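You operate a simulated robot arm through the tools that you are given. There is no shell and no other tool.

Carry out the task below with a simulated two-armed robot. There is one attempt and no reset: what you move stays moved.

Task
Wipe up the spill on the table top by the fridge with the white cloth and put it back.
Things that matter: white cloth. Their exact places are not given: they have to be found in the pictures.

Only the result counts: the job must be done as asked and must still hold three seconds after the hand-in. Knocking over, shifting, dropping, spilling or breaking anything else fails it. Flat cloth is picked up by pressing the open fingertips on it (5 to 10 N) and closing them slowly along it; thin cloth reads only 2 to 8 mm in the jaws.

Robot
Two 7-joint arms with two-finger grippers on one trunk, on a base that drives. Base frame: it is fixed to the floor where the robot stands at the start and does not move with it; the origin is under the middle of the robot, x ahead of it, y to its left, z up. Readings come in m, rad, newtons and seconds.
The left shoulder is at the start at [0.025, 0.216, 1.08], the right one opposite. With the tool pointing down near the work surface each hand reaches from about 0.1 to 0.74 m from the robot's upright axis, wherever it stands, measured 20 degrees to its own side. Places, roughly: white cloth [0, -2, 0.75]. Payload 2.2 kg a hand.
The TCP of each hand is the grasp point between the finger pads, 0.019 m short of the fingertips. In the tool frame z runs along the fingers and y along their closing line. Largest opening 0.116 m; the body of the gripper starts 0.07 m behind the TCP.
Orientation is told as [roll, pitch, yaw] about the base's x, y, z axes, in that order, counted from this pose: with the fingers straight down and closing along the base's y, the tool's x points along the base's -x, its y along +y and its z along -z.

Tools
- The arms move only by the tool jog_arm. It takes "left_rows", "right_rows" or both (then of equal length, played together; a hand with none holds still); each is a list that holds one entry, the list of rows, each a list of 7 numbers: the finger opening in mm, from 0 to 116, then the shift along the base's x, y, z in mm, then the turn, a rotation vector about the base's x, y, z in rad. In form: [[[fingers, tx, ty, tz, wx, wy, wz], ...]]. A call has 1 to 20 rows; each row is the pose to reach, as a shift and turn from the pose commanded when the call began. A row lasts 0.2 s, in which the tool goes at most 0.05 m and 0.15 rad; a call with a longer step from one row to the next is refused whole, and so is a gripper value outside its range. A pose out of reach is approached as far as the arm can. The call stops where the force on the tool passes 40 N (or 10 N more than at its start, if that is more) or the arm is blocked; 0.2 s more then pass. Each finger halts on what it meets, pressing with about 33 N; the grip force reading is that of the motor and also rises with nothing between the fingers. The clock runs only during rows and for 0.2 s after the last one: add rows that repeat a pose to give the fingers time. The reply holds the time, the measured pose of the TCP, the force on the tool along the base axes, the opening and the grip force, in the units named above and with some noise, with the torque about the TCP (base axes, N m) and any sound that the robot's microphone picked up.
- Cameras (640 x 400 px; columns grow to the right, rows downward): "scene" is now at [0.1283, -0.001, 1.2477]; the picture's right is [-0.01, -1.00, 0.00], its down [-0.61, 0.00, -0.79] and it looks along [0.79, -0.01, -0.61] (base axes); focal length 277 px, centre (320, 200). "left" rides on the left gripper at [0.069, 0.015, -0.097] in its tool frame; the picture's right is [-0.21, 0.98, 0.00], its down [-0.76, -0.17, -0.63] and it looks along [-0.62, -0.14, 0.77] (tool axes); focal length 251 px, centre (320, 200). "right" rides on the right gripper at [0.069, -0.015, -0.097] in its tool frame; the picture's right is [0.21, 0.98, 0.00], its down [-0.76, 0.17, -0.63] and it looks along [-0.62, 0.14, 0.77] (tool axes); focal length 251 px, centre (320, 200).
- get_image(camera): a new picture of that camera. It takes no simulated time.
- raise_lower(by): slides the trunk up (or, below 0, down) by that many m; the arms and the scene camera ride with it, the base frame stays. It gives what a move gives, with no picture.
- roll_base(legs): drives the robot by 1 to 6 legs, each [ahead, left, turn to the left] in m, m and rad, along the robot's own axes; the way and the turn of a leg run together, so that a leg with both is an arc; at most 1.5 m and 3.142 rad a leg. The arms and the cameras ride along, it lands a little off, and it stops where it bumps. It gives what a move gives.
- turn_head(pan, tilt): turns the head with the scene camera to pan (to the left, within 1.396 rad either way) and tilt (down, from -0.506 to 1.204), counted from straight ahead of the robot. It gives what a move gives.
- point_at(camera, pixels): for up to 12 pixels [column, row] of the newest picture of that camera ("zoom" is the newest enlarged one), the place [x, y, z] in the base frame of the surface seen there, good to about 0.003 m. It takes no simulated time.
- inspect(camera, box): a new picture of the part [left, top, right, bottom] of that camera's present view, enlarged. It takes no simulated time.
- close_job(): hands the job in; it is judged then, once.

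Open the grippers and draw the arms clear of the work before you hand the job in, unless the task says otherwise.

The tools are called by a JSON object that holds its "api" and its "payload". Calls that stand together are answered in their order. jog_arm: Moves the arms, as the interface text tells. Its arguments: {"type":"object","properties":{"left_rows":{"type":"array","items":{"type":"array","items":{"type":"array","items":{"type":"number"}}}},"right_rows":{"type":"array","items":{"type":"array","items":{"type":"array","items":{"type":"number"}}}}},"required":[]} The other tools are called the same way: raise_lower (by) slides the trunk up or down; roll_base (legs) drives the base; turn_head (pan, tilt) turns the head that bears the scene camera; get_image (camera) takes a picture; point_at (camera, pixels) gives the place of the surface under pixels of a picture; inspect (camera, box) takes an enlarged picture of a part of a camera's view; close_job () hands the job in.

At the start:

```text
time_s: 0.0
left_ee_pos: [0.59, 0.2537, 0.9244]
left_ee_rot: [-0.001, 0.003, 0.0]
left_force: [-0.5, -0.5, -0.8]
left_wrist_torque: [0.03, -0.02, -0.02]
left_finger_gap: 0.1162
left_gripper_force: 0.0
right_ee_pos: [0.5843, -0.2145, 0.9439]
right_ee_rot: [0.0, 0.002, -0.001]
right_force: [-0.8, 0.1, 0.3]
right_wrist_torque: [0.04, -0.04, 0.03]
right_finger_gap: 0.1158
right_gripper_force: 0.1
trunk travel left (down, up): [-0.225, 0.265]
robot x, y, heading: [-0.0024, -0.0017, -0.002]
head pan, tilt: [-0.009, 0.654]
```

scene: 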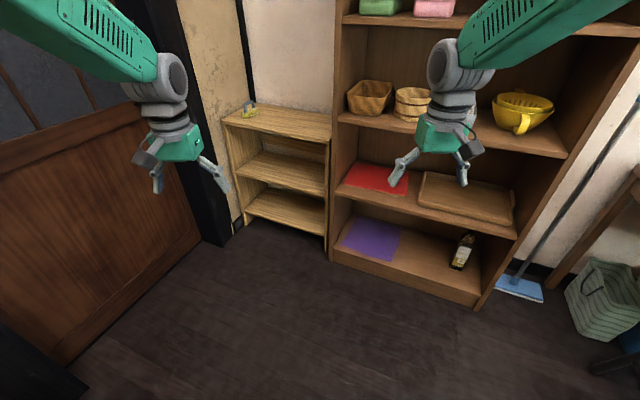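
right: 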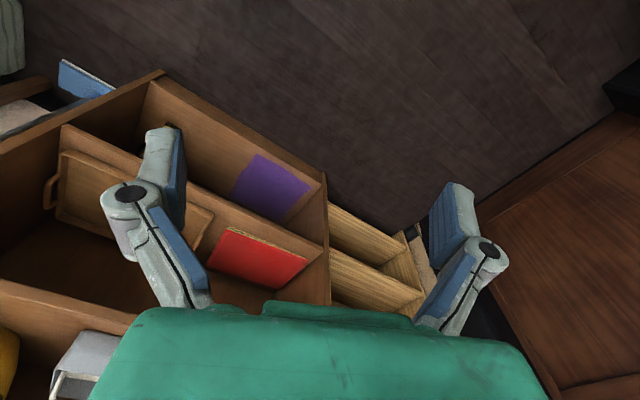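
left: 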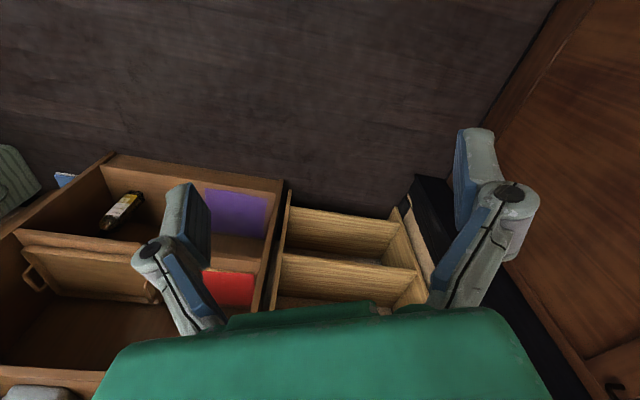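

The first picture shows shelves ahead; the cloth is near [0,-2,0.75], to the right. I turn the head right to look.

{"api": "turn_head", "payload": {"pan": -1.39, "tilt": 0.4}}

```text
time_s: 1.5
left_ee_pos: [0.5875, 0.2528, 0.9255]
left_ee_rot: [0.001, -0.002, 0.0]
left_force: [0.3, -0.1, 0.0]
left_wrist_torque: [-0.01, -0.03, 0.0]
left_finger_gap: 0.1161
left_gripper_force: 0.0
right_ee_pos: [0.5802, -0.2149, 0.9455]
right_ee_rot: [-0.001, -0.003, 0.0]
right_force: [-0.3, -0.2, 0.8]
right_wrist_torque: [-0.04, 0.0, 0.02]
right_finger_gap: 0.1162
right_gripper_force: 0.0
trunk travel left (down, up): [-0.225, 0.265]
robot x, y, heading: [-0.0016, 0.0003, 0.001]
head pan, tilt: [-1.389, 0.4]
```

Head is turned right; now I take a picture.

{"api": "get_image", "payload": {"camera": "scene"}}

```text
taken
```

scene: 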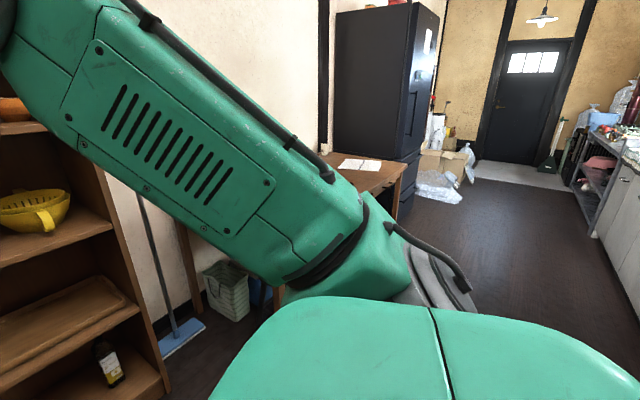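

The fridge is at (385,90) with a table in front of it near (365,175), mostly hidden by the arm. I zoom and measure a few points.

{"api": "inspect", "payload": {"camera": "scene", "box": [280, 100, 480, 240]}}

{"api": "point_at", "payload": {"camera": "scene", "pixels": [[360, 165], [400, 168], [335, 160], [385, 190], [410, 195], [450, 195], [228, 310], [520, 220], [600, 210], [180, 340], [262, 285], [630, 150]]}}

```text
2.86 times, centred on (380, 170) of scene
```

zoom: 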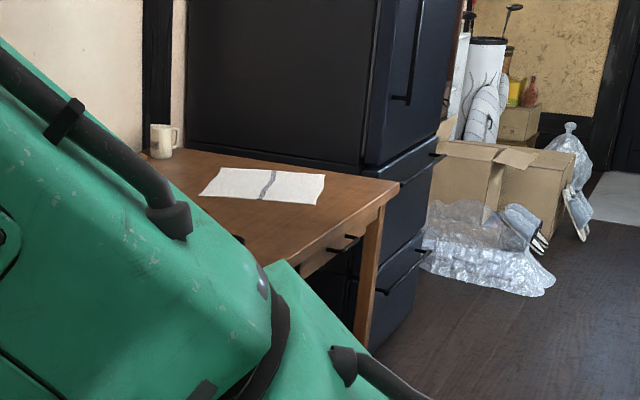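

```text
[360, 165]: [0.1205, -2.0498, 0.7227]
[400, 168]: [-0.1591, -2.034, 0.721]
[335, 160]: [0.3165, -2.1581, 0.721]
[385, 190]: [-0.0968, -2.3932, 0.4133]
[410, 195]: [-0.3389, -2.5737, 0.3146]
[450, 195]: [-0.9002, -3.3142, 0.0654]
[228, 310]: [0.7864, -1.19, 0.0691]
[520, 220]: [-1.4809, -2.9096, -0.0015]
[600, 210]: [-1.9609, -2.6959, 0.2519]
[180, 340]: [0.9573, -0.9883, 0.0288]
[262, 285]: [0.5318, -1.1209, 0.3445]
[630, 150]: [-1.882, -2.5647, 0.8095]
```

Table top is at z≈0.72 with the white cloth on it at about (0.1,-2.05). I look at the rest of the surroundings for a safe route: first the left side.

{"api": "turn_head", "payload": {"pan": 1.39, "tilt": 0.5}}

{"api": "get_image", "payload": {"camera": "scene"}}

{"api": "turn_head", "payload": {"pan": -0.6, "tilt": 0.7}}

{"api": "get_image", "payload": {"camera": "scene"}}

{"api": "point_at", "payload": {"camera": "scene", "pixels": [[100, 200], [200, 200], [300, 200], [400, 200], [500, 200], [600, 200], [200, 300], [300, 300], [400, 300], [500, 300], [100, 300], [560, 100]]}}

```text
time_s: 4.0
left_ee_pos: [0.5882, 0.2524, 0.9263]
left_ee_rot: [0.002, -0.003, -0.001]
left_force: [-0.2, 0.3, 0.5]
left_wrist_torque: [-0.03, 0.04, -0.02]
left_finger_gap: 0.116
left_gripper_force: 0.0
right_ee_pos: [0.5794, -0.2137, 0.9455]
right_ee_rot: [0.001, -0.003, 0.0]
right_force: [-1.1, -0.4, 0.9]
right_wrist_torque: [-0.01, -0.02, 0.0]
right_finger_gap: 0.116
right_gripper_force: 0.1
trunk travel left (down, up): [-0.225, 0.265]
robot x, y, heading: [-0.0003, -0.001, -0.001]
head pan, tilt: [1.389, 0.499]
```

```text
taken
```

scene: 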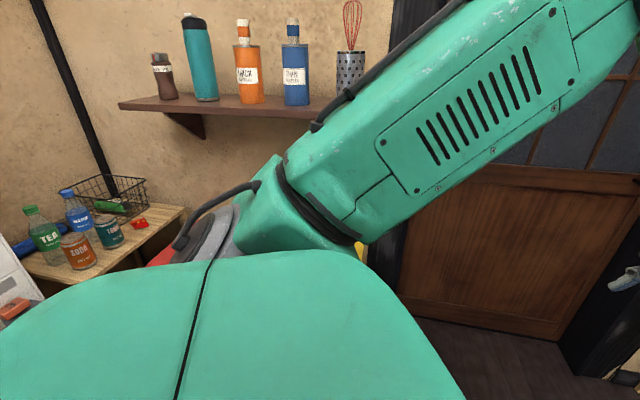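

```text
time_s: 5.9
left_ee_pos: [0.5887, 0.2523, 0.9275]
left_ee_rot: [0.001, -0.004, -0.001]
left_force: [0.5, 0.0, 0.5]
left_wrist_torque: [0.04, -0.01, 0.02]
left_finger_gap: 0.1159
left_gripper_force: 0.2
right_ee_pos: [0.5806, -0.2142, 0.946]
right_ee_rot: [-0.001, -0.002, 0.001]
right_force: [-0.3, -0.3, -0.3]
right_wrist_torque: [-0.02, -0.03, 0.04]
right_finger_gap: 0.1161
right_gripper_force: 0.0
trunk travel left (down, up): [-0.225, 0.265]
robot x, y, heading: [0.0021, 0.0004, 0.001]
head pan, tilt: [-0.6, 0.7]
```

```text
taken
```

scene: 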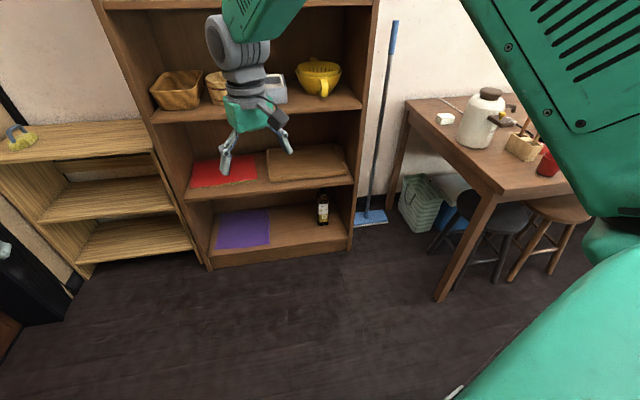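

```text
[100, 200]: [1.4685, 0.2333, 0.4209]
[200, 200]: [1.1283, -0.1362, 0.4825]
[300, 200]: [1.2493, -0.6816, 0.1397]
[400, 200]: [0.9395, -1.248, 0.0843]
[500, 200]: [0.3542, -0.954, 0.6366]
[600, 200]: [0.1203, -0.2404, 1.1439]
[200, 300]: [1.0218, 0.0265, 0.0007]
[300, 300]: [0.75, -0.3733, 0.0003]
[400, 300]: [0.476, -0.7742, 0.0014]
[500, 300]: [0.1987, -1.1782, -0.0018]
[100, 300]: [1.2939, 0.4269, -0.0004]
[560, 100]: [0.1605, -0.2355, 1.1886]
```

Shelves are ≥1 m away and the nearest table leg is near (0.35,-0.95), so a turn in place is clear. I turn right 1.57 rad and look.

{"api": "roll_base", "payload": {"legs": [[0, 0, -1.57]]}}

{"api": "turn_head", "payload": {"pan": 0, "tilt": 0.5}}

{"api": "get_image", "payload": {"camera": "scene"}}

```text
time_s: 10.1
left_ee_pos: [0.256, -0.5871, 0.9255]
left_ee_rot: [0.002, -0.002, -1.566]
left_force: [-1.0, -0.5, -0.2]
left_wrist_torque: [-0.01, -0.02, -0.02]
left_finger_gap: 0.1161
left_gripper_force: 0.0
right_ee_pos: [-0.2128, -0.5813, 0.9457]
right_ee_rot: [0.0, -0.003, -1.567]
right_force: [-0.3, 0.8, 0.2]
right_wrist_torque: [0.02, 0.01, 0.03]
right_finger_gap: 0.1159
right_gripper_force: 0.1
trunk travel left (down, up): [-0.225, 0.265]
robot x, y, heading: [0.0002, -0.0006, -1.568]
head pan, tilt: [-0.6, 0.7]
```

```text
time_s: 11.1
left_ee_pos: [0.2549, -0.5841, 0.9289]
left_ee_rot: [-0.001, -0.005, -1.568]
left_force: [0.3, 0.2, -0.4]
left_wrist_torque: [0.02, -0.02, -0.02]
left_finger_gap: 0.116
left_gripper_force: 0.1
right_ee_pos: [-0.2131, -0.5785, 0.9479]
right_ee_rot: [0.0, -0.007, -1.568]
right_force: [0.3, -0.2, -0.1]
right_wrist_torque: [0.0, -0.02, 0.02]
right_finger_gap: 0.1161
right_gripper_force: 0.0
trunk travel left (down, up): [-0.225, 0.265]
robot x, y, heading: [-0.0002, -0.0034, -1.567]
head pan, tilt: [0.0, 0.499]
```

```text
taken
```

scene: 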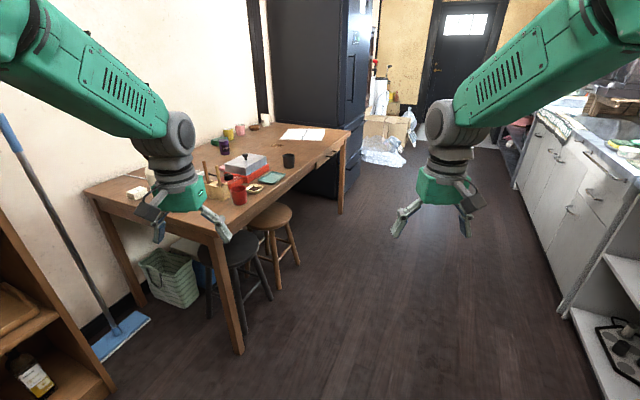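

The table runs along the wall to the fridge; the white cloth lies at (303,133). I zoom in and measure.

{"api": "inspect", "payload": {"camera": "scene", "box": [170, 100, 370, 225]}}

{"api": "point_at", "payload": {"camera": "scene", "pixels": [[348, 131], [224, 236], [303, 133], [280, 137], [325, 134], [288, 160], [270, 178], [271, 212], [238, 250], [240, 350], [340, 210], [580, 320]]}}

```text
3.20 times, centred on (270, 162) of scene
```

zoom: 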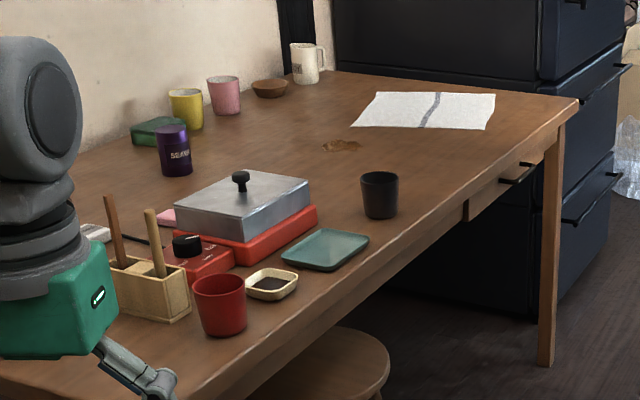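

```text
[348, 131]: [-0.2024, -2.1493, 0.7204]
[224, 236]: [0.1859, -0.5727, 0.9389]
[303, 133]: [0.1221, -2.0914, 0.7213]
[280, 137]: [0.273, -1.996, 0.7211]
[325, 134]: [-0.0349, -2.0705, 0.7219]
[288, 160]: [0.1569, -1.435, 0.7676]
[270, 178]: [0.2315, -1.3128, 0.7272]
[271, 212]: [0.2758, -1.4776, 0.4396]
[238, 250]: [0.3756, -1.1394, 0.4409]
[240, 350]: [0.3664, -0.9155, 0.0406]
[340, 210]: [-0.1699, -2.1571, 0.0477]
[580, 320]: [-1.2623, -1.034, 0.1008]
```

The spill is a brown stain at zoom (340,146), and the cloth is a flat towel beside it. I measure these.

{"api": "point_at", "payload": {"camera": "zoom", "pixels": [[340, 146], [322, 146], [360, 147], [340, 139], [375, 92], [351, 126], [495, 95], [485, 130], [578, 102], [428, 110], [380, 190], [290, 82]]}}

```text
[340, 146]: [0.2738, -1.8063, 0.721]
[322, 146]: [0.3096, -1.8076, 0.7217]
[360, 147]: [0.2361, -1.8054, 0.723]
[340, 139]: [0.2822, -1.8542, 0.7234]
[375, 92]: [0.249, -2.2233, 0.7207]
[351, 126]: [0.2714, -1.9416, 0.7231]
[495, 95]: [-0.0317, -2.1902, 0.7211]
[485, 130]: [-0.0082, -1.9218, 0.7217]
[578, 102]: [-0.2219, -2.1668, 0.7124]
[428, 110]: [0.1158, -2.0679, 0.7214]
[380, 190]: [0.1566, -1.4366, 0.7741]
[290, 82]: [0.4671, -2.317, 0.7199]
```

The spill is at about (0.273,-1.81,0.72), and the cloth is 0.28 m square, centred at (0.12,-2.07). The table's front edge runs from (-0.2,-2.16) along (0.40,0.92), so I drive to a stand-off point about 0.7 m in front of the edge and face it (heading -0.41).

{"api": "roll_base", "payload": {"legs": [[0.8, -0.362, 0], [0.8, -0.362, 0], [0, 0, 1.16]]}}

{"api": "turn_head", "payload": {"pan": 0, "tilt": 0.85}}

{"api": "get_image", "payload": {"camera": "scene"}}

{"api": "turn_head", "payload": {"pan": 0, "tilt": 1.2}}

{"api": "get_image", "payload": {"camera": "scene"}}

```text
time_s: 22.9
left_ee_pos: [-0.0921, -1.6484, 0.928]
left_ee_rot: [0.001, -0.008, -0.45]
left_force: [-0.2, -0.3, -0.2]
left_wrist_torque: [0.01, 0.0, 0.0]
left_finger_gap: 0.116
left_gripper_force: 0.0
right_ee_pos: [-0.3025, -2.0665, 0.9475]
right_ee_rot: [-0.001, -0.007, -0.449]
right_force: [0.5, -0.1, -0.7]
right_wrist_torque: [-0.01, 0.0, 0.0]
right_finger_gap: 0.1162
right_gripper_force: 0.0
trunk travel left (down, up): [-0.225, 0.265]
robot x, y, heading: [-0.7225, -1.623, -0.451]
head pan, tilt: [0.0, 0.499]
```

```text
time_s: 23.8
left_ee_pos: [-0.0958, -1.6462, 0.9301]
left_ee_rot: [0.0, -0.01, -0.451]
left_force: [-0.3, -0.6, -0.6]
left_wrist_torque: [-0.06, 0.0, -0.01]
left_finger_gap: 0.1159
left_gripper_force: 0.1
right_ee_pos: [-0.3053, -2.0636, 0.9505]
right_ee_rot: [0.001, -0.011, -0.451]
right_force: [0.9, -0.7, 0.7]
right_wrist_torque: [0.02, -0.02, 0.01]
right_finger_gap: 0.1162
right_gripper_force: 0.1
trunk travel left (down, up): [-0.225, 0.265]
robot x, y, heading: [-0.7259, -1.6201, -0.456]
head pan, tilt: [0.0, 0.85]
```

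```text
taken
```

scene: 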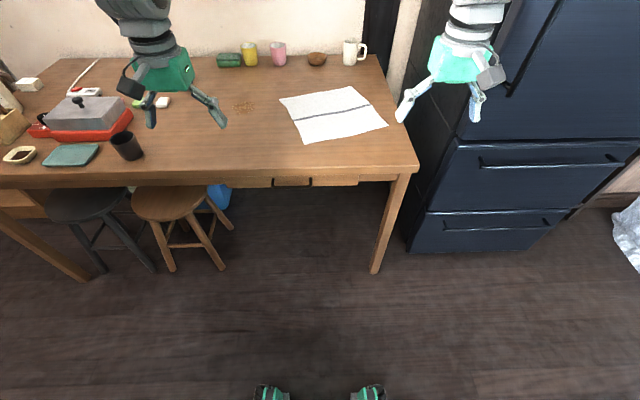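

```text
time_s: 24.6
left_ee_pos: [-0.095, -1.6464, 0.9294]
left_ee_rot: [-0.001, -0.011, -0.449]
left_force: [0.0, 0.0, -0.2]
left_wrist_torque: [0.02, 0.0, 0.01]
left_finger_gap: 0.1159
left_gripper_force: 0.1
right_ee_pos: [-0.3055, -2.0633, 0.9501]
right_ee_rot: [0.001, -0.009, -0.449]
right_force: [-0.5, -0.1, 0.1]
right_wrist_torque: [0.01, -0.01, 0.02]
right_finger_gap: 0.1158
right_gripper_force: 0.1
trunk travel left (down, up): [-0.225, 0.265]
robot x, y, heading: [-0.7256, -1.6199, -0.452]
head pan, tilt: [0.0, 1.201]
```

```text
taken
```

scene: 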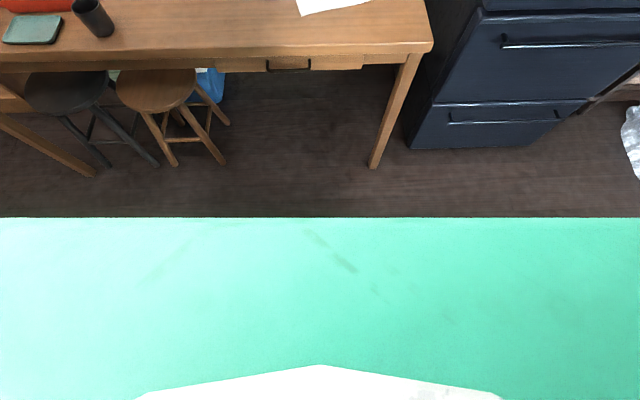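

The green front plate and the two green feet at (270,390),(370,390) show the robot's front extent; I measure those, then the table features.

{"api": "point_at", "payload": {"camera": "scene", "pixels": [[320, 222], [100, 222], [540, 222], [320, 300], [190, 165], [225, 160], [372, 165], [320, 70], [430, 48], [320, 375]]}}

{"api": "turn_head", "payload": {"pan": 0, "tilt": 0.8}}

{"api": "inspect", "payload": {"camera": "scene", "box": [200, 30, 440, 200]}}

{"api": "get_image", "payload": {"camera": "scene"}}

```text
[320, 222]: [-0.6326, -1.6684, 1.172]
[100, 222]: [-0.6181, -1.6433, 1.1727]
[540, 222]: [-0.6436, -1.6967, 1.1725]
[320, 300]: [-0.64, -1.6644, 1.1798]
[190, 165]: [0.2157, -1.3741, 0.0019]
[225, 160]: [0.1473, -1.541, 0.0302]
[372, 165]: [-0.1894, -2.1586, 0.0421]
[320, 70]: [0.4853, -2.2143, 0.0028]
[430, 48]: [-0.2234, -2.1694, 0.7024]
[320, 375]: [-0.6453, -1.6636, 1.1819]
```

```text
time_s: 25.4
left_ee_pos: [-0.0937, -1.6463, 0.9306]
left_ee_rot: [0.0, -0.009, -0.45]
left_force: [0.1, 0.4, -0.3]
left_wrist_torque: [0.05, -0.01, -0.03]
left_finger_gap: 0.1161
left_gripper_force: 0.0
right_ee_pos: [-0.3046, -2.0643, 0.9498]
right_ee_rot: [0.0, -0.012, -0.451]
right_force: [-0.4, 0.0, -1.0]
right_wrist_torque: [0.0, -0.04, 0.02]
right_finger_gap: 0.116
right_gripper_force: 0.1
trunk travel left (down, up): [-0.225, 0.265]
robot x, y, heading: [-0.7295, -1.6242, -0.453]
head pan, tilt: [0.0, 0.799]
```

```text
2.35 times, centred on (320, 115) of scene
```

zoom: 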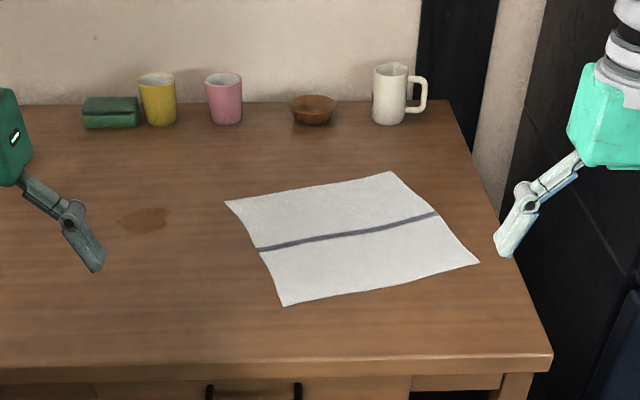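

```text
taken
```

scene: 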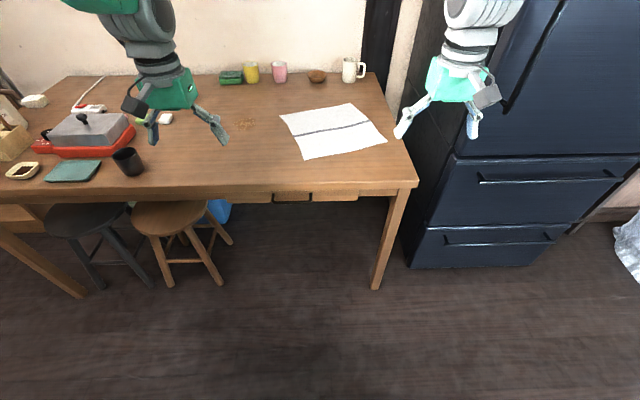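

{"api": "point_at", "payload": {"camera": "zoom", "pixels": [[145, 219], [120, 219], [168, 219], [145, 208], [145, 232], [226, 202], [284, 306], [479, 263], [389, 172], [258, 250], [438, 214], [551, 354]]}}

{"api": "turn_head", "payload": {"pan": 0, "tilt": 0.85}}

{"api": "inspect", "payload": {"camera": "scene", "box": [200, 300, 440, 400]}}

{"api": "point_at", "payload": {"camera": "zoom", "pixels": [[180, 245], [455, 245], [320, 250]]}}

```text
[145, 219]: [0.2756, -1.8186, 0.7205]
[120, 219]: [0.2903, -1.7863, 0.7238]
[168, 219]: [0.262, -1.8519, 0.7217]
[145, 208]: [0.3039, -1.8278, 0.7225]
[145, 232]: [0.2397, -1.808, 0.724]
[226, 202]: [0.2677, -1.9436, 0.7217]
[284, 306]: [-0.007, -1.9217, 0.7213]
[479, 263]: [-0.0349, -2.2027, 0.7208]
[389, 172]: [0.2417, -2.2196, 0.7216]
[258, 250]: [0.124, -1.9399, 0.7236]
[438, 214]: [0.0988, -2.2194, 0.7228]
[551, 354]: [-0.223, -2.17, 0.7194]
```

```text
time_s: 26.1
left_ee_pos: [-0.0951, -1.6456, 0.9306]
left_ee_rot: [-0.001, -0.009, -0.451]
left_force: [0.0, 0.6, 0.7]
left_wrist_torque: [-0.01, 0.02, 0.01]
left_finger_gap: 0.1159
left_gripper_force: 0.1
right_ee_pos: [-0.305, -2.0635, 0.9497]
right_ee_rot: [0.0, -0.01, -0.45]
right_force: [-0.4, -1.0, -0.1]
right_wrist_torque: [-0.01, -0.04, 0.0]
right_finger_gap: 0.1161
right_gripper_force: 0.0
trunk travel left (down, up): [-0.225, 0.265]
robot x, y, heading: [-0.7288, -1.6209, -0.45]
head pan, tilt: [0.0, 0.85]
```

```text
2.67 times, centred on (320, 350) of scene
```

zoom: 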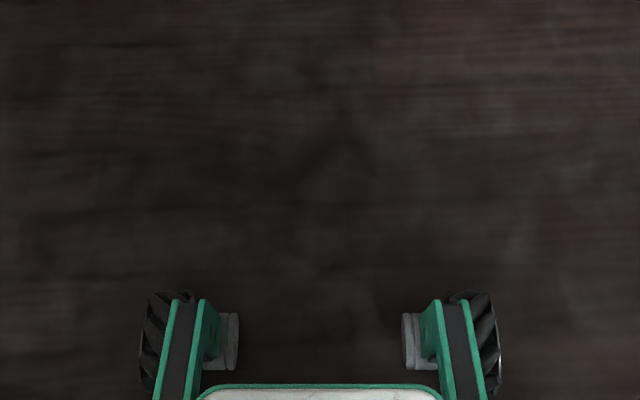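

```text
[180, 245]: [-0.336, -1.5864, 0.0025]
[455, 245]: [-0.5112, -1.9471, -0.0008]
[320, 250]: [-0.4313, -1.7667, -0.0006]
```

{"api": "point_at", "payload": {"camera": "zoom", "pixels": [[173, 294], [152, 310], [470, 294], [494, 340], [320, 385], [320, 395]]}}

```text
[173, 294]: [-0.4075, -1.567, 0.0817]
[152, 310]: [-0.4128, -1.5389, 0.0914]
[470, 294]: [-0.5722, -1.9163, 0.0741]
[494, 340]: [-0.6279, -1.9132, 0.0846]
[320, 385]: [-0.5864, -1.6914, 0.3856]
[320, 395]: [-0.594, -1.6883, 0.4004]
```

Front wheels reach only 0.27 m ahead (z≈0.08) and the torso 0.16 m, so standing 0.33 m from the table edge is safe. I drive 0.37 m ahead with a slight left shift.

{"api": "roll_base", "payload": {"legs": [[0.368, 0.03, 0.04]]}}

{"api": "turn_head", "payload": {"pan": 0, "tilt": 0.95}}

{"api": "get_image", "payload": {"camera": "scene"}}

{"api": "get_image", "payload": {"camera": "left"}}

```text
time_s: 28.5
left_ee_pos: [0.2614, -1.76, 0.9311]
left_ee_rot: [-0.001, -0.01, -0.42]
left_force: [-0.1, 0.1, -0.4]
left_wrist_torque: [-0.01, -0.01, 0.04]
left_finger_gap: 0.1161
left_gripper_force: 0.1
right_ee_pos: [0.0623, -2.184, 0.9494]
right_ee_rot: [0.001, -0.011, -0.423]
right_force: [0.4, 0.3, 0.4]
right_wrist_torque: [0.04, -0.01, 0.02]
right_finger_gap: 0.116
right_gripper_force: 0.0
trunk travel left (down, up): [-0.225, 0.265]
robot x, y, heading: [-0.3752, -1.7534, -0.421]
head pan, tilt: [0.0, 0.85]
```

```text
time_s: 29.1
left_ee_pos: [0.2572, -1.7582, 0.9324]
left_ee_rot: [-0.001, -0.014, -0.42]
left_force: [-0.4, 0.1, -0.6]
left_wrist_torque: [-0.01, 0.03, 0.01]
left_finger_gap: 0.1158
left_gripper_force: 0.0
right_ee_pos: [0.06, -2.1826, 0.9523]
right_ee_rot: [0.0, -0.014, -0.421]
right_force: [0.4, -0.1, 0.3]
right_wrist_torque: [0.03, -0.02, -0.03]
right_finger_gap: 0.1162
right_gripper_force: 0.1
trunk travel left (down, up): [-0.225, 0.265]
robot x, y, heading: [-0.3708, -1.7584, -0.417]
head pan, tilt: [0.0, 0.949]
```

```text
taken
```

scene: 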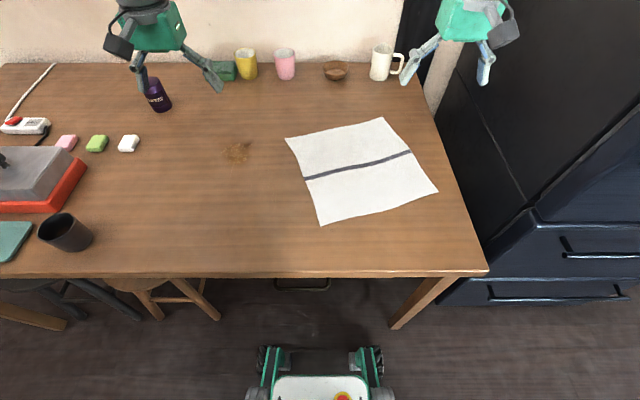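

```text
taken
```

left: 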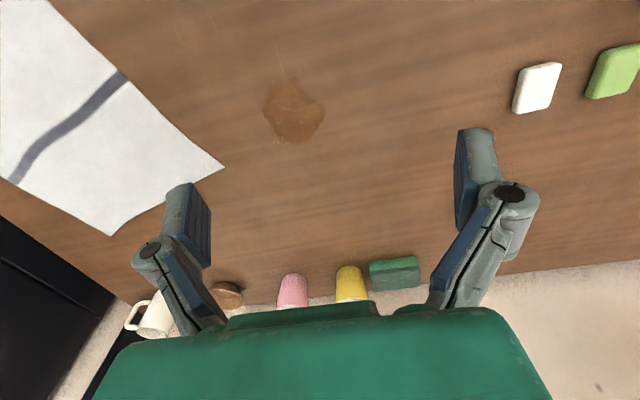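

Clear view now: spill at (238,152), cloth corners (286,138),(321,224),(438,190),(382,118). I measure those and nearby objects (purple can, white/green pads).

{"api": "point_at", "payload": {"camera": "scene", "pixels": [[238, 152], [226, 152], [250, 150], [240, 163], [238, 140], [287, 139], [321, 223], [436, 190], [382, 119], [304, 179], [130, 145], [285, 75]]}}

{"api": "point_at", "payload": {"camera": "left", "pixels": [[293, 110], [265, 110], [323, 120], [285, 80], [305, 142], [222, 168], [125, 78], [535, 110], [275, 135], [315, 95]]}}

```text
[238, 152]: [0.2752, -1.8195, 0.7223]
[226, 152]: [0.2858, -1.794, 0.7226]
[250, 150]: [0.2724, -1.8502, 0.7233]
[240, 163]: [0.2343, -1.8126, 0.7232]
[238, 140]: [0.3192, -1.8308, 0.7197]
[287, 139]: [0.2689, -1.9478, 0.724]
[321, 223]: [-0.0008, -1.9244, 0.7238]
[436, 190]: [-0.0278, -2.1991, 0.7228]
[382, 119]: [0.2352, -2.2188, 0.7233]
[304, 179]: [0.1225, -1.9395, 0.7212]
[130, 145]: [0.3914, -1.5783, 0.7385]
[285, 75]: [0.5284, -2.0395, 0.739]
```

```text
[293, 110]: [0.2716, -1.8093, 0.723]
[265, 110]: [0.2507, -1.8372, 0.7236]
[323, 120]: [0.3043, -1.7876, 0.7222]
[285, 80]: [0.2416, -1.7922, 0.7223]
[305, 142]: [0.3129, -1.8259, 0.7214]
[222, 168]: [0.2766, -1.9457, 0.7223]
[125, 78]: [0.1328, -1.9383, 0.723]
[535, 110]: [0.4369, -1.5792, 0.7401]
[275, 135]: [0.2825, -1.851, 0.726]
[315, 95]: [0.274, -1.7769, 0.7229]
```

The spill spans x 0.23–0.32, y −1.86…−1.78. First I draw the right arm back and up out of the way in small steps.

{"api": "jog_arm", "payload": {"right_rows": [[[116, -30, 13, 5, 0, 0, 0], [116, -60, 26, 15, 0, 0, 0], [116, -90, 39, 25, 0, 0, 0], [116, -120, 52, 35, 0, 0, 0], [116, -150, 66, 45, 0, 0, 0], [116, -180, 79, 50, 0, 0, 0], [116, -205, 90, 50, 0, 0, 0]]]}}

{"api": "get_image", "payload": {"camera": "scene"}}

```text
time_s: 30.8
left_ee_pos: [0.2568, -1.7602, 0.9332]
left_ee_rot: [0.001, -0.012, -0.421]
left_force: [-0.3, -0.4, 0.0]
left_wrist_torque: [-0.02, -0.02, 0.01]
left_finger_gap: 0.1158
left_gripper_force: 0.0
right_ee_pos: [-0.147, -2.0958, 1.0003]
right_ee_rot: [0.001, -0.014, -0.42]
right_force: [-1.0, -0.3, -0.1]
right_wrist_torque: [-0.01, 0.01, 0.01]
right_finger_gap: 0.1162
right_gripper_force: 0.0
trunk travel left (down, up): [-0.225, 0.265]
robot x, y, heading: [-0.3697, -1.7505, -0.421]
head pan, tilt: [0.0, 0.949]
```

```text
taken
```

scene: 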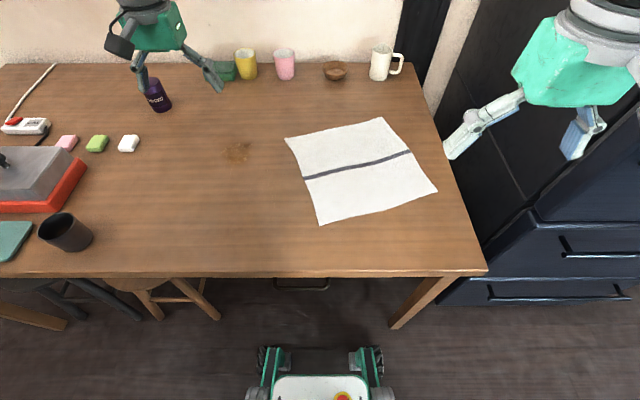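

The right arm is clear. Now I bring the left hand over the cloth edge nearest the spill, (0.17,−1.975), turning it −1.18 rad so the fingers close along that edge.

{"api": "jog_arm", "payload": {"left_rows": [[[110, -9, -21, -10, 0, 0, -0.118], [105, -18, -43, -20, 0, 0, -0.236], [100, -26, -64, -30, 0, 0, -0.354], [95, -35, -86, -40, 0, 0, -0.472], [90, -44, -107, -55, 0, 0, -0.59], [90, -52, -129, -70, 0, 0, -0.708], [90, -61, -150, -85, 0, 0, -0.826], [90, -70, -172, -100, 0, 0, -0.944], [90, -78, -193, -115, 0, 0, -1.062], [90, -87, -215, -130, 0, 0, -1.18], [90, -87, -215, -130, 0, 0, -1.18]]]}}

{"api": "get_image", "payload": {"camera": "scene"}}

{"api": "get_image", "payload": {"camera": "left"}}

```text
time_s: 33.1
left_ee_pos: [0.1722, -1.9764, 0.802]
left_ee_rot: [0.001, -0.015, -1.605]
left_force: [-0.1, -0.5, -0.6]
left_wrist_torque: [-0.01, 0.03, 0.03]
left_finger_gap: 0.0898
left_gripper_force: 0.0
right_ee_pos: [-0.1462, -2.0946, 1.0005]
right_ee_rot: [0.001, -0.014, -0.423]
right_force: [-1.0, -0.1, 0.1]
right_wrist_torque: [0.01, 0.04, 0.01]
right_finger_gap: 0.1159
right_gripper_force: 0.0
trunk travel left (down, up): [-0.225, 0.265]
robot x, y, heading: [-0.374, -1.7521, -0.421]
head pan, tilt: [0.0, 0.949]
```

```text
taken
```

scene: 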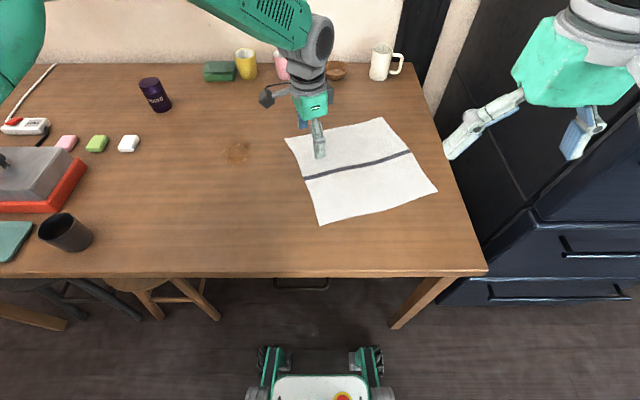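

```text
taken
```

left: 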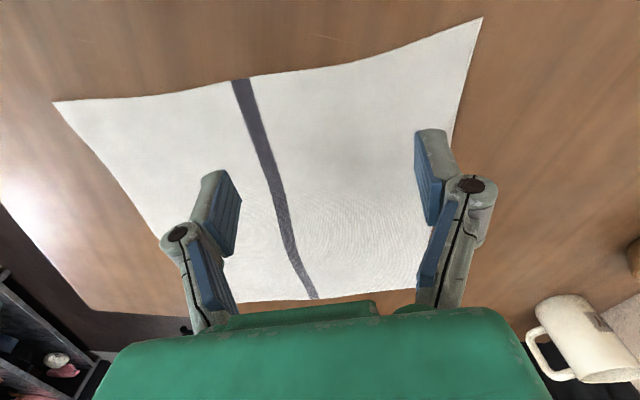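

Both fingertips are above the cloth near its +y edge. I lower to just above contact.

{"api": "jog_arm", "payload": {"left_rows": [[[90, 0, 0, -20, 0, 0, 0], [90, 0, 0, -38, 0, 0, 0], [90, 0, 0, -50, 0, 0, 0], [90, 0, 0, -56, 0, 0, 0], [90, 0, 0, -56, 0, 0, 0]]]}}

```text
time_s: 34.4
left_ee_pos: [0.171, -1.9755, 0.7443]
left_ee_rot: [0.001, -0.012, -1.604]
left_force: [0.3, 0.4, 0.2]
left_wrist_torque: [0.0, -0.03, -0.01]
left_finger_gap: 0.0899
left_gripper_force: 0.0
right_ee_pos: [-0.1446, -2.094, 1.0001]
right_ee_rot: [0.001, -0.015, -0.421]
right_force: [0.1, -0.2, -0.2]
right_wrist_torque: [0.01, 0.03, 0.02]
right_finger_gap: 0.1159
right_gripper_force: 0.1
trunk travel left (down, up): [-0.225, 0.265]
robot x, y, heading: [-0.3681, -1.7504, -0.417]
head pan, tilt: [0.0, 0.949]
```

No contact yet at z 0.744; I go down 4 mm more slowly.

{"api": "jog_arm", "payload": {"left_rows": [[[90, 0, 0, -2, 0, 0, 0], [90, 0, 0, -4, 0, 0, 0], [90, 0, 0, -4, 0, 0, 0]]]}}

```text
time_s: 35.1
left_ee_pos: [0.1706, -1.9751, 0.7424]
left_ee_rot: [0.0, -0.014, -1.602]
left_force: [-0.3, 0.0, 0.4]
left_wrist_torque: [-0.01, 0.01, 0.03]
left_finger_gap: 0.0901
left_gripper_force: 0.0
right_ee_pos: [-0.1464, -2.0952, 0.9994]
right_ee_rot: [0.003, -0.013, -0.422]
right_force: [-0.3, -0.1, -0.3]
right_wrist_torque: [-0.01, 0.01, 0.02]
right_finger_gap: 0.1161
right_gripper_force: 0.1
trunk travel left (down, up): [-0.225, 0.265]
robot x, y, heading: [-0.373, -1.7536, -0.42]
head pan, tilt: [0.0, 0.949]
```

Still no force; I press 3 mm further.

{"api": "jog_arm", "payload": {"left_rows": [[[90, 0, 0, -1.5, 0, 0, 0], [90, 0, 0, -3, 0, 0, 0], [90, 0, 0, -3, 0, 0, 0]]]}}

```text
time_s: 36.0
left_ee_pos: [0.1703, -1.9741, 0.7404]
left_ee_rot: [0.0, -0.014, -1.601]
left_force: [-0.3, 0.3, -0.7]
left_wrist_torque: [0.01, -0.01, -0.01]
left_finger_gap: 0.09
left_gripper_force: 0.1
right_ee_pos: [-0.1446, -2.0955, 0.9994]
right_ee_rot: [0.002, -0.014, -0.419]
right_force: [-0.3, -0.1, -0.9]
right_wrist_torque: [0.01, 0.01, 0.03]
right_finger_gap: 0.1159
right_gripper_force: 0.0
trunk travel left (down, up): [-0.225, 0.265]
robot x, y, heading: [-0.3738, -1.7525, -0.417]
head pan, tilt: [0.0, 0.949]
```

Near contact but no force; I continue 3 mm in small steps.

{"api": "jog_arm", "payload": {"left_rows": [[[90, 0, 0, -1, 0, 0, 0], [90, 0, 0, -2, 0, 0, 0], [90, 0, 0, -3, 0, 0, 0], [90, 0, 0, -3, 0, 0, 0]]]}}

```text
time_s: 37.0
left_ee_pos: [0.171, -1.9742, 0.7381]
left_ee_rot: [0.0, -0.015, -1.601]
left_force: [0.3, 0.2, 1.7]
left_wrist_torque: [0.0, -0.01, -0.03]
left_finger_gap: 0.09
left_gripper_force: 0.3
right_ee_pos: [-0.1461, -2.0958, 1.0006]
right_ee_rot: [0.002, -0.014, -0.421]
right_force: [-0.8, 0.3, 0.3]
right_wrist_torque: [0.0, 0.01, 0.0]
right_finger_gap: 0.1163
right_gripper_force: 0.1
trunk travel left (down, up): [-0.225, 0.265]
robot x, y, heading: [-0.3728, -1.7511, -0.423]
head pan, tilt: [0.0, 0.949]
```

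First contact (1.7 N). I press 2 mm more.

{"api": "jog_arm", "payload": {"left_rows": [[[90, 0, 0, -1, 0, 0, 0], [90, 0, 0, -2, 0, 0, 0], [90, 0, 0, -2, 0, 0, 0]]]}}

```text
time_s: 37.8
left_ee_pos: [0.1698, -1.9749, 0.7369]
left_ee_rot: [0.002, -0.015, -1.603]
left_force: [-0.8, -1.2, 15.6]
left_wrist_torque: [0.06, -0.14, -0.04]
left_finger_gap: 0.0907
left_gripper_force: 0.0
right_ee_pos: [-0.1474, -2.0946, 1.0001]
right_ee_rot: [0.002, -0.015, -0.421]
right_force: [-1.6, 0.0, -0.6]
right_wrist_torque: [0.04, 0.03, 0.01]
right_finger_gap: 0.1157
right_gripper_force: 0.1
trunk travel left (down, up): [-0.225, 0.265]
robot x, y, heading: [-0.3761, -1.7533, -0.422]
head pan, tilt: [0.0, 0.949]
```

15.6 N is over the range; I lift 1 mm (about 8 N) and check.

{"api": "jog_arm", "payload": {"left_rows": [[[90, 0, 0, 1, 0, 0, 0], [90, 0, 0, 1, 0, 0, 0]]]}}

```text
time_s: 38.4
left_ee_pos: [0.171, -1.9732, 0.7368]
left_ee_rot: [0.001, -0.014, -1.602]
left_force: [-0.9, -0.3, 8.9]
left_wrist_torque: [-0.02, -0.1, -0.02]
left_finger_gap: 0.0905
left_gripper_force: 0.1
right_ee_pos: [-0.146, -2.0941, 1.0009]
right_ee_rot: [0.002, -0.013, -0.423]
right_force: [0.2, 0.1, -0.4]
right_wrist_torque: [-0.02, -0.01, -0.05]
right_finger_gap: 0.1158
right_gripper_force: 0.0
trunk travel left (down, up): [-0.225, 0.265]
robot x, y, heading: [-0.373, -1.752, -0.421]
head pan, tilt: [0.0, 0.949]
```

8.9 N: good. Now I close the fingers slowly from 90 to about 20 mm.

{"api": "jog_arm", "payload": {"left_rows": [[[86, 0, 0, 0, 0, 0, 0], [82, 0, 0, 0, 0, 0, 0], [78, 0, 0, 0, 0, 0, 0], [74, 0, 0, 0, 0, 0, 0], [70, 0, 0, 0, 0, 0, 0], [66, 0, 0, 0, 0, 0, 0], [62, 0, 0, 0, 0, 0, 0], [58, 0, 0, 0, 0, 0, 0], [54, 0, 0, 0, 0, 0, 0], [50, 0, 0, 0, 0, 0, 0], [46, 0, 0, 0, 0, 0, 0], [42, 0, 0, 0, 0, 0, 0], [38, 0, 0, 0, 0, 0, 0]]]}}

{"api": "get_image", "payload": {"camera": "left"}}

```text
time_s: 41.1
left_ee_pos: [0.1704, -1.9738, 0.7364]
left_ee_rot: [0.0, -0.013, -1.602]
left_force: [1.0, -0.6, 6.4]
left_wrist_torque: [0.01, -0.01, 0.03]
left_finger_gap: 0.0417
left_gripper_force: 4.3
right_ee_pos: [-0.1463, -2.0951, 1.0005]
right_ee_rot: [0.002, -0.014, -0.423]
right_force: [0.1, 0.4, 0.5]
right_wrist_torque: [0.02, 0.0, 0.01]
right_finger_gap: 0.1159
right_gripper_force: 0.0
trunk travel left (down, up): [-0.225, 0.265]
robot x, y, heading: [-0.3723, -1.7523, -0.419]
head pan, tilt: [0.0, 0.949]
```

```text
taken
```

left: 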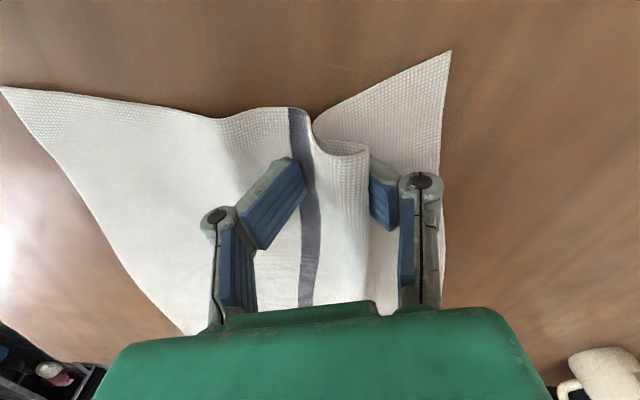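

The cloth is folding up between the fingers nicely. I keep closing slowly to a pinch.

{"api": "jog_arm", "payload": {"left_rows": [[[34, 0, 0, 0, 0, 0, 0], [30, 0, 0, 0, 0, 0, 0], [26, 0, 0, 0, 0, 0, 0], [22, 0, 0, 0, 0, 0, 0], [18, 0, 0, 0, 0, 0, 0], [14, 0, 0, 0, 0, 0, 0], [10, 0, 0, 0, 0, 0, 0], [6, 0, 0, 0, 0, 0, 0], [3, 0, 0, 0, 0, 0, 0], [0, 0, 0, 0, 0, 0, 0], [0, 0, 0, 0, 0, 0, 0], [0, 0, 0, 0, 0, 0, 0]]]}}

{"api": "get_image", "payload": {"camera": "left"}}

{"api": "get_image", "payload": {"camera": "scene"}}

```text
time_s: 43.8
left_ee_pos: [0.1715, -1.9741, 0.7397]
left_ee_rot: [0.007, -0.017, -1.599]
left_force: [0.9, -0.8, 38.1]
left_wrist_torque: [0.15, 0.09, -0.01]
left_finger_gap: 0.0034
left_gripper_force: 32.0
right_ee_pos: [-0.1469, -2.0951, 1.0011]
right_ee_rot: [0.001, -0.017, -0.422]
right_force: [-1.0, -0.4, -0.2]
right_wrist_torque: [-0.03, 0.0, 0.03]
right_finger_gap: 0.116
right_gripper_force: 0.0
trunk travel left (down, up): [-0.225, 0.265]
robot x, y, heading: [-0.3732, -1.7557, -0.421]
head pan, tilt: [0.0, 0.949]
```

```text
taken
```

left: 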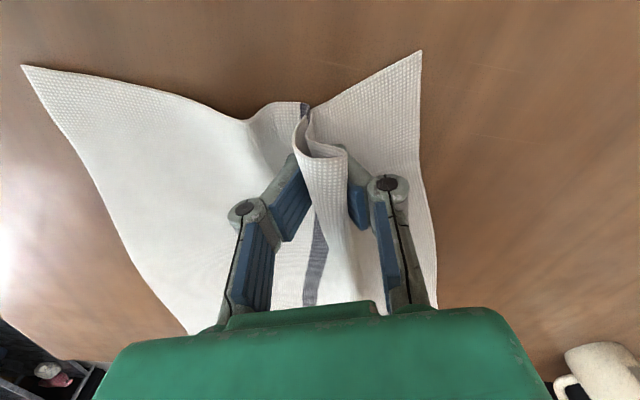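

```text
taken
```

scene: 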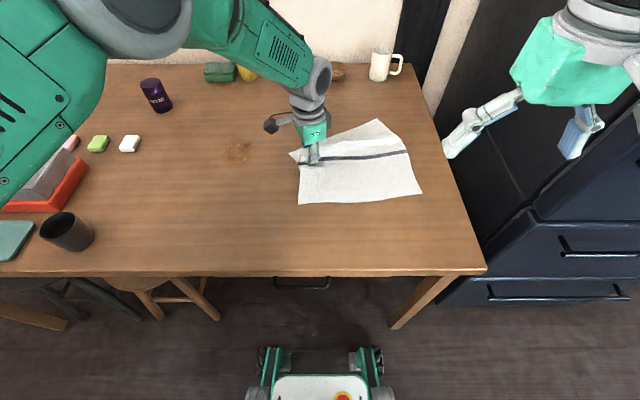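

The pinch reads 3.4 mm with cloth in it, but the closing fingers press 38 N. I lift 15 mm and look whether the cloth is held.

{"api": "jog_arm", "payload": {"left_rows": [[[0, 0, 0, 4, 0, 0, 0], [0, 0, 0, 10, 0, 0, 0], [0, 0, 0, 18, 0, 0, 0], [0, 0, 0, 18, 0, 0, 0]]]}}

{"api": "inspect", "payload": {"camera": "scene", "box": [220, 80, 460, 230]}}

```text
time_s: 44.8
left_ee_pos: [0.1703, -1.9734, 0.7518]
left_ee_rot: [-0.001, -0.012, -1.603]
left_force: [-0.7, -0.2, -0.6]
left_wrist_torque: [0.02, 0.06, -0.02]
left_finger_gap: 0.003
left_gripper_force: 31.0
right_ee_pos: [-0.1457, -2.0952, 0.9984]
right_ee_rot: [0.0, -0.015, -0.42]
right_force: [-1.0, -0.7, 0.3]
right_wrist_torque: [-0.02, 0.03, -0.01]
right_finger_gap: 0.1162
right_gripper_force: 0.1
trunk travel left (down, up): [-0.225, 0.265]
robot x, y, heading: [-0.3727, -1.7512, -0.423]
head pan, tilt: [0.0, 0.949]
```

```text
2.67 times, centred on (340, 155) of scene
```

zoom: 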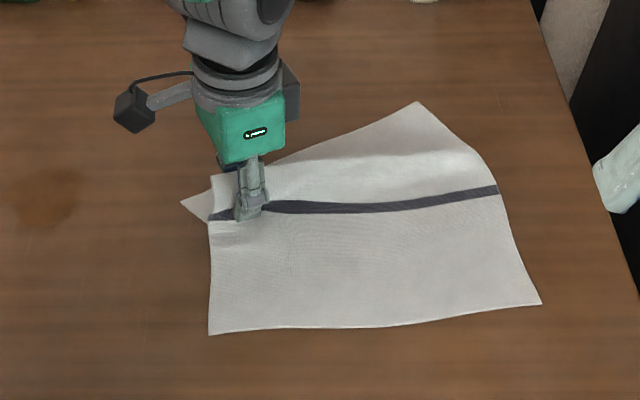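

Cloth is held. I drag it toward the spill, to (0.275,−1.85), staying just above the table.

{"api": "jog_arm", "payload": {"left_rows": [[[0, 15, 18, 0, 0, 0, 0], [0, 30, 36, 0, 0, 0, 0], [0, 45, 54, 0, 0, 0, 0], [0, 60, 72, 0, 0, 0, 0], [0, 75, 90, 0, 0, 0, 0], [0, 90, 108, 0, 0, 0, 0], [0, 105, 125, 0, 0, 0, 0], [0, 105, 125, 0, 0, 0, 0]]]}}

{"api": "get_image", "payload": {"camera": "left"}}

{"api": "get_image", "payload": {"camera": "scene"}}

```text
time_s: 46.5
left_ee_pos: [0.2754, -1.8528, 0.7561]
left_ee_rot: [-0.001, -0.014, -1.6]
left_force: [-0.3, -0.5, 0.1]
left_wrist_torque: [0.03, 0.01, 0.04]
left_finger_gap: 0.003
left_gripper_force: 32.3
right_ee_pos: [-0.145, -2.0945, 1.0008]
right_ee_rot: [0.0, -0.013, -0.421]
right_force: [-0.5, 0.6, 0.1]
right_wrist_torque: [0.04, 0.0, 0.03]
right_finger_gap: 0.1162
right_gripper_force: 0.1
trunk travel left (down, up): [-0.225, 0.265]
robot x, y, heading: [-0.3705, -1.7542, -0.423]
head pan, tilt: [0.0, 0.949]
```

```text
taken
```

left: 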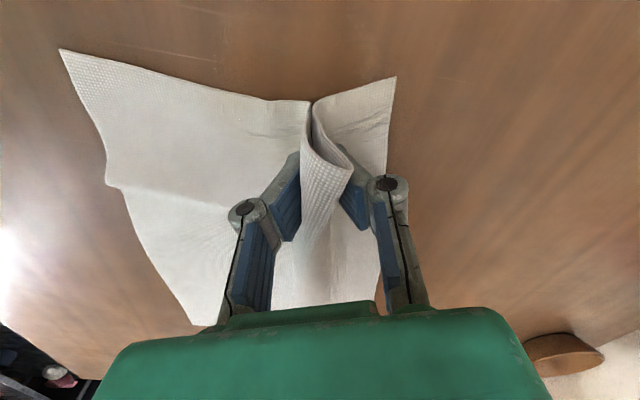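

```text
taken
```

scene: 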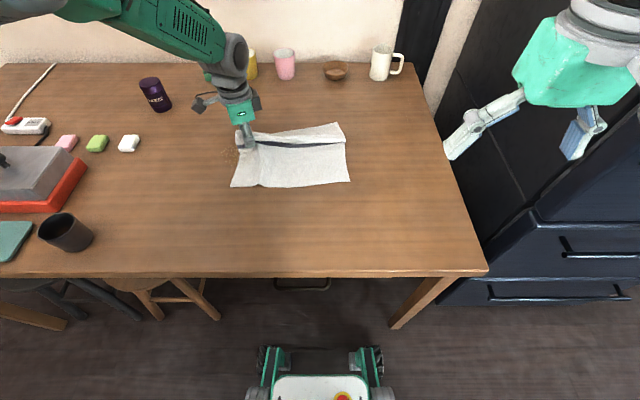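

The cloth came along; the grip is next to the stain. I lower to press it on the spill.

{"api": "jog_arm", "payload": {"left_rows": [[[0, 0, 0, -5, 0, 0, 0], [0, 0, 0, -9, 0, 0, 0], [0, 0, 0, -12, 0, 0, 0], [0, 0, 0, -13, 0, 0, 0], [0, 0, 0, -13, 0, 0, 0]]]}}

```text
time_s: 47.8
left_ee_pos: [0.2754, -1.8497, 0.7402]
left_ee_rot: [-0.001, -0.013, -1.601]
left_force: [0.6, 0.0, 1.9]
left_wrist_torque: [0.02, -0.01, -0.02]
left_finger_gap: 0.0032
left_gripper_force: 32.0
right_ee_pos: [-0.145, -2.0947, 1.0002]
right_ee_rot: [0.0, -0.013, -0.421]
right_force: [0.2, -0.1, 0.6]
right_wrist_torque: [0.03, -0.01, 0.0]
right_finger_gap: 0.1159
right_gripper_force: 0.1
trunk travel left (down, up): [-0.225, 0.265]
robot x, y, heading: [-0.3698, -1.7529, -0.42]
head pan, tilt: [0.0, 0.949]
```

Contact begins (1.9 N). I press 1 mm more and make a first slow stroke over the spill.

{"api": "jog_arm", "payload": {"left_rows": [[[0, 0, 0, -1, 0, 0, 0], [0, 0, 12, -1, 0, 0, 0], [0, 0, 24, -1, 0, 0, 0], [0, 0, 36, -1, 0, 0, 0], [0, 0, 48, -1, 0, 0, 0], [0, 0, 60, -1, 0, 0, 0], [0, 0, 72, -1, 0, 0, 0], [0, 0, 84, -1, 0, 0, 0], [0, 0, 84, -1, 0, 0, 0]]]}}

{"api": "get_image", "payload": {"camera": "scene"}}

{"api": "get_image", "payload": {"camera": "left"}}

```text
time_s: 49.8
left_ee_pos: [0.2745, -1.7646, 0.7399]
left_ee_rot: [0.0, -0.015, -1.602]
left_force: [-0.4, -2.7, 4.4]
left_wrist_torque: [-0.05, 0.01, 0.0]
left_finger_gap: 0.0033
left_gripper_force: 32.5
right_ee_pos: [-0.1461, -2.0957, 1.0]
right_ee_rot: [0.002, -0.014, -0.423]
right_force: [-0.7, -1.2, 0.3]
right_wrist_torque: [-0.01, -0.02, 0.03]
right_finger_gap: 0.1158
right_gripper_force: 0.0
trunk travel left (down, up): [-0.225, 0.265]
robot x, y, heading: [-0.3698, -1.7518, -0.423]
head pan, tilt: [0.0, 0.949]
```

```text
taken
```

scene: 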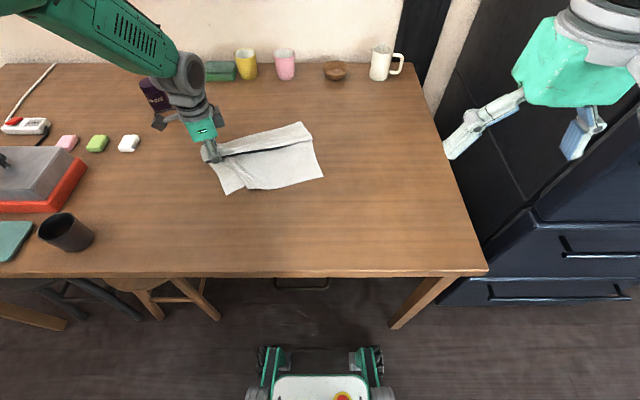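

```text
taken
```

left: 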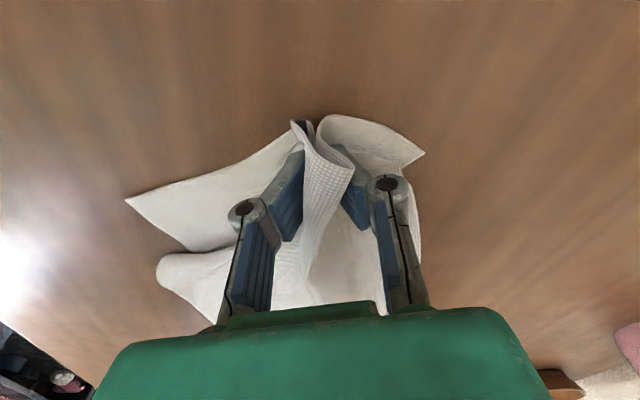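

The stroke ran well (≈5 N). I do further strokes at other x offsets across the whole stain.

{"api": "jog_arm", "payload": {"left_rows": [[[0, 20, 0, -0.5, 0, 0, 0], [0, 20, -20, -0.5, 0, 0, 0], [0, 20, -40, -0.5, 0, 0, 0], [0, 20, -60, -0.5, 0, 0, 0], [0, 20, -80, -0.5, 0, 0, 0], [0, 20, -95, -0.5, 0, 0, 0], [0, 38, -95, -0.5, 0, 0, 0], [0, 38, -75, -0.5, 0, 0, 0], [0, 38, -55, -0.5, 0, 0, 0], [0, 38, -35, -0.5, 0, 0, 0], [0, 38, -15, -0.5, 0, 0, 0], [0, 38, 0, -0.5, 0, 0, 0], [0, 10, 0, -0.5, 0, 0, 0], [0, -18, 0, -0.5, 0, 0, 0], [0, -18, -20, -0.5, 0, 0, 0], [0, -18, -40, -0.5, 0, 0, 0], [0, -18, -60, -0.5, 0, 0, 0], [0, -18, -80, -0.5, 0, 0, 0], [0, -18, -95, -0.5, 0, 0, 0]]]}}

{"api": "get_image", "payload": {"camera": "scene"}}

{"api": "get_image", "payload": {"camera": "left"}}

```text
time_s: 53.8
left_ee_pos: [0.257, -1.8606, 0.7399]
left_ee_rot: [0.001, -0.018, -1.602]
left_force: [1.3, 12.8, 28.7]
left_wrist_torque: [0.32, 0.1, -0.02]
left_finger_gap: 0.0033
left_gripper_force: 31.9
right_ee_pos: [-0.1472, -2.0934, 1.0018]
right_ee_rot: [0.001, -0.016, -0.419]
right_force: [-0.3, -0.1, -0.1]
right_wrist_torque: [-0.01, 0.02, -0.02]
right_finger_gap: 0.116
right_gripper_force: 0.0
trunk travel left (down, up): [-0.225, 0.265]
robot x, y, heading: [-0.3756, -1.7541, -0.418]
head pan, tilt: [0.0, 0.949]
```

```text
taken
```

scene: 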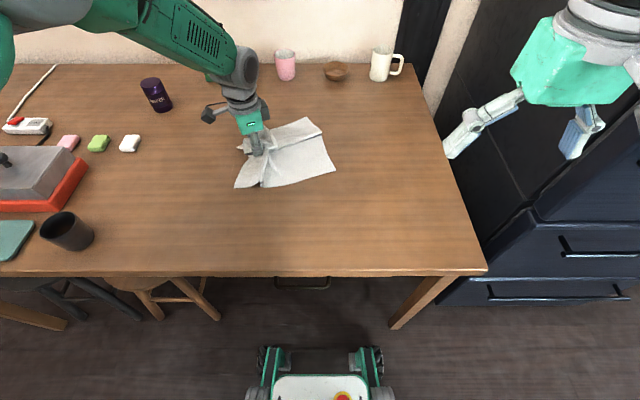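

```text
taken
```

left: 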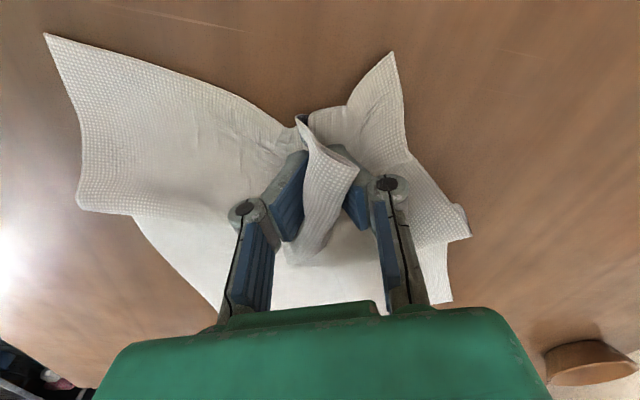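

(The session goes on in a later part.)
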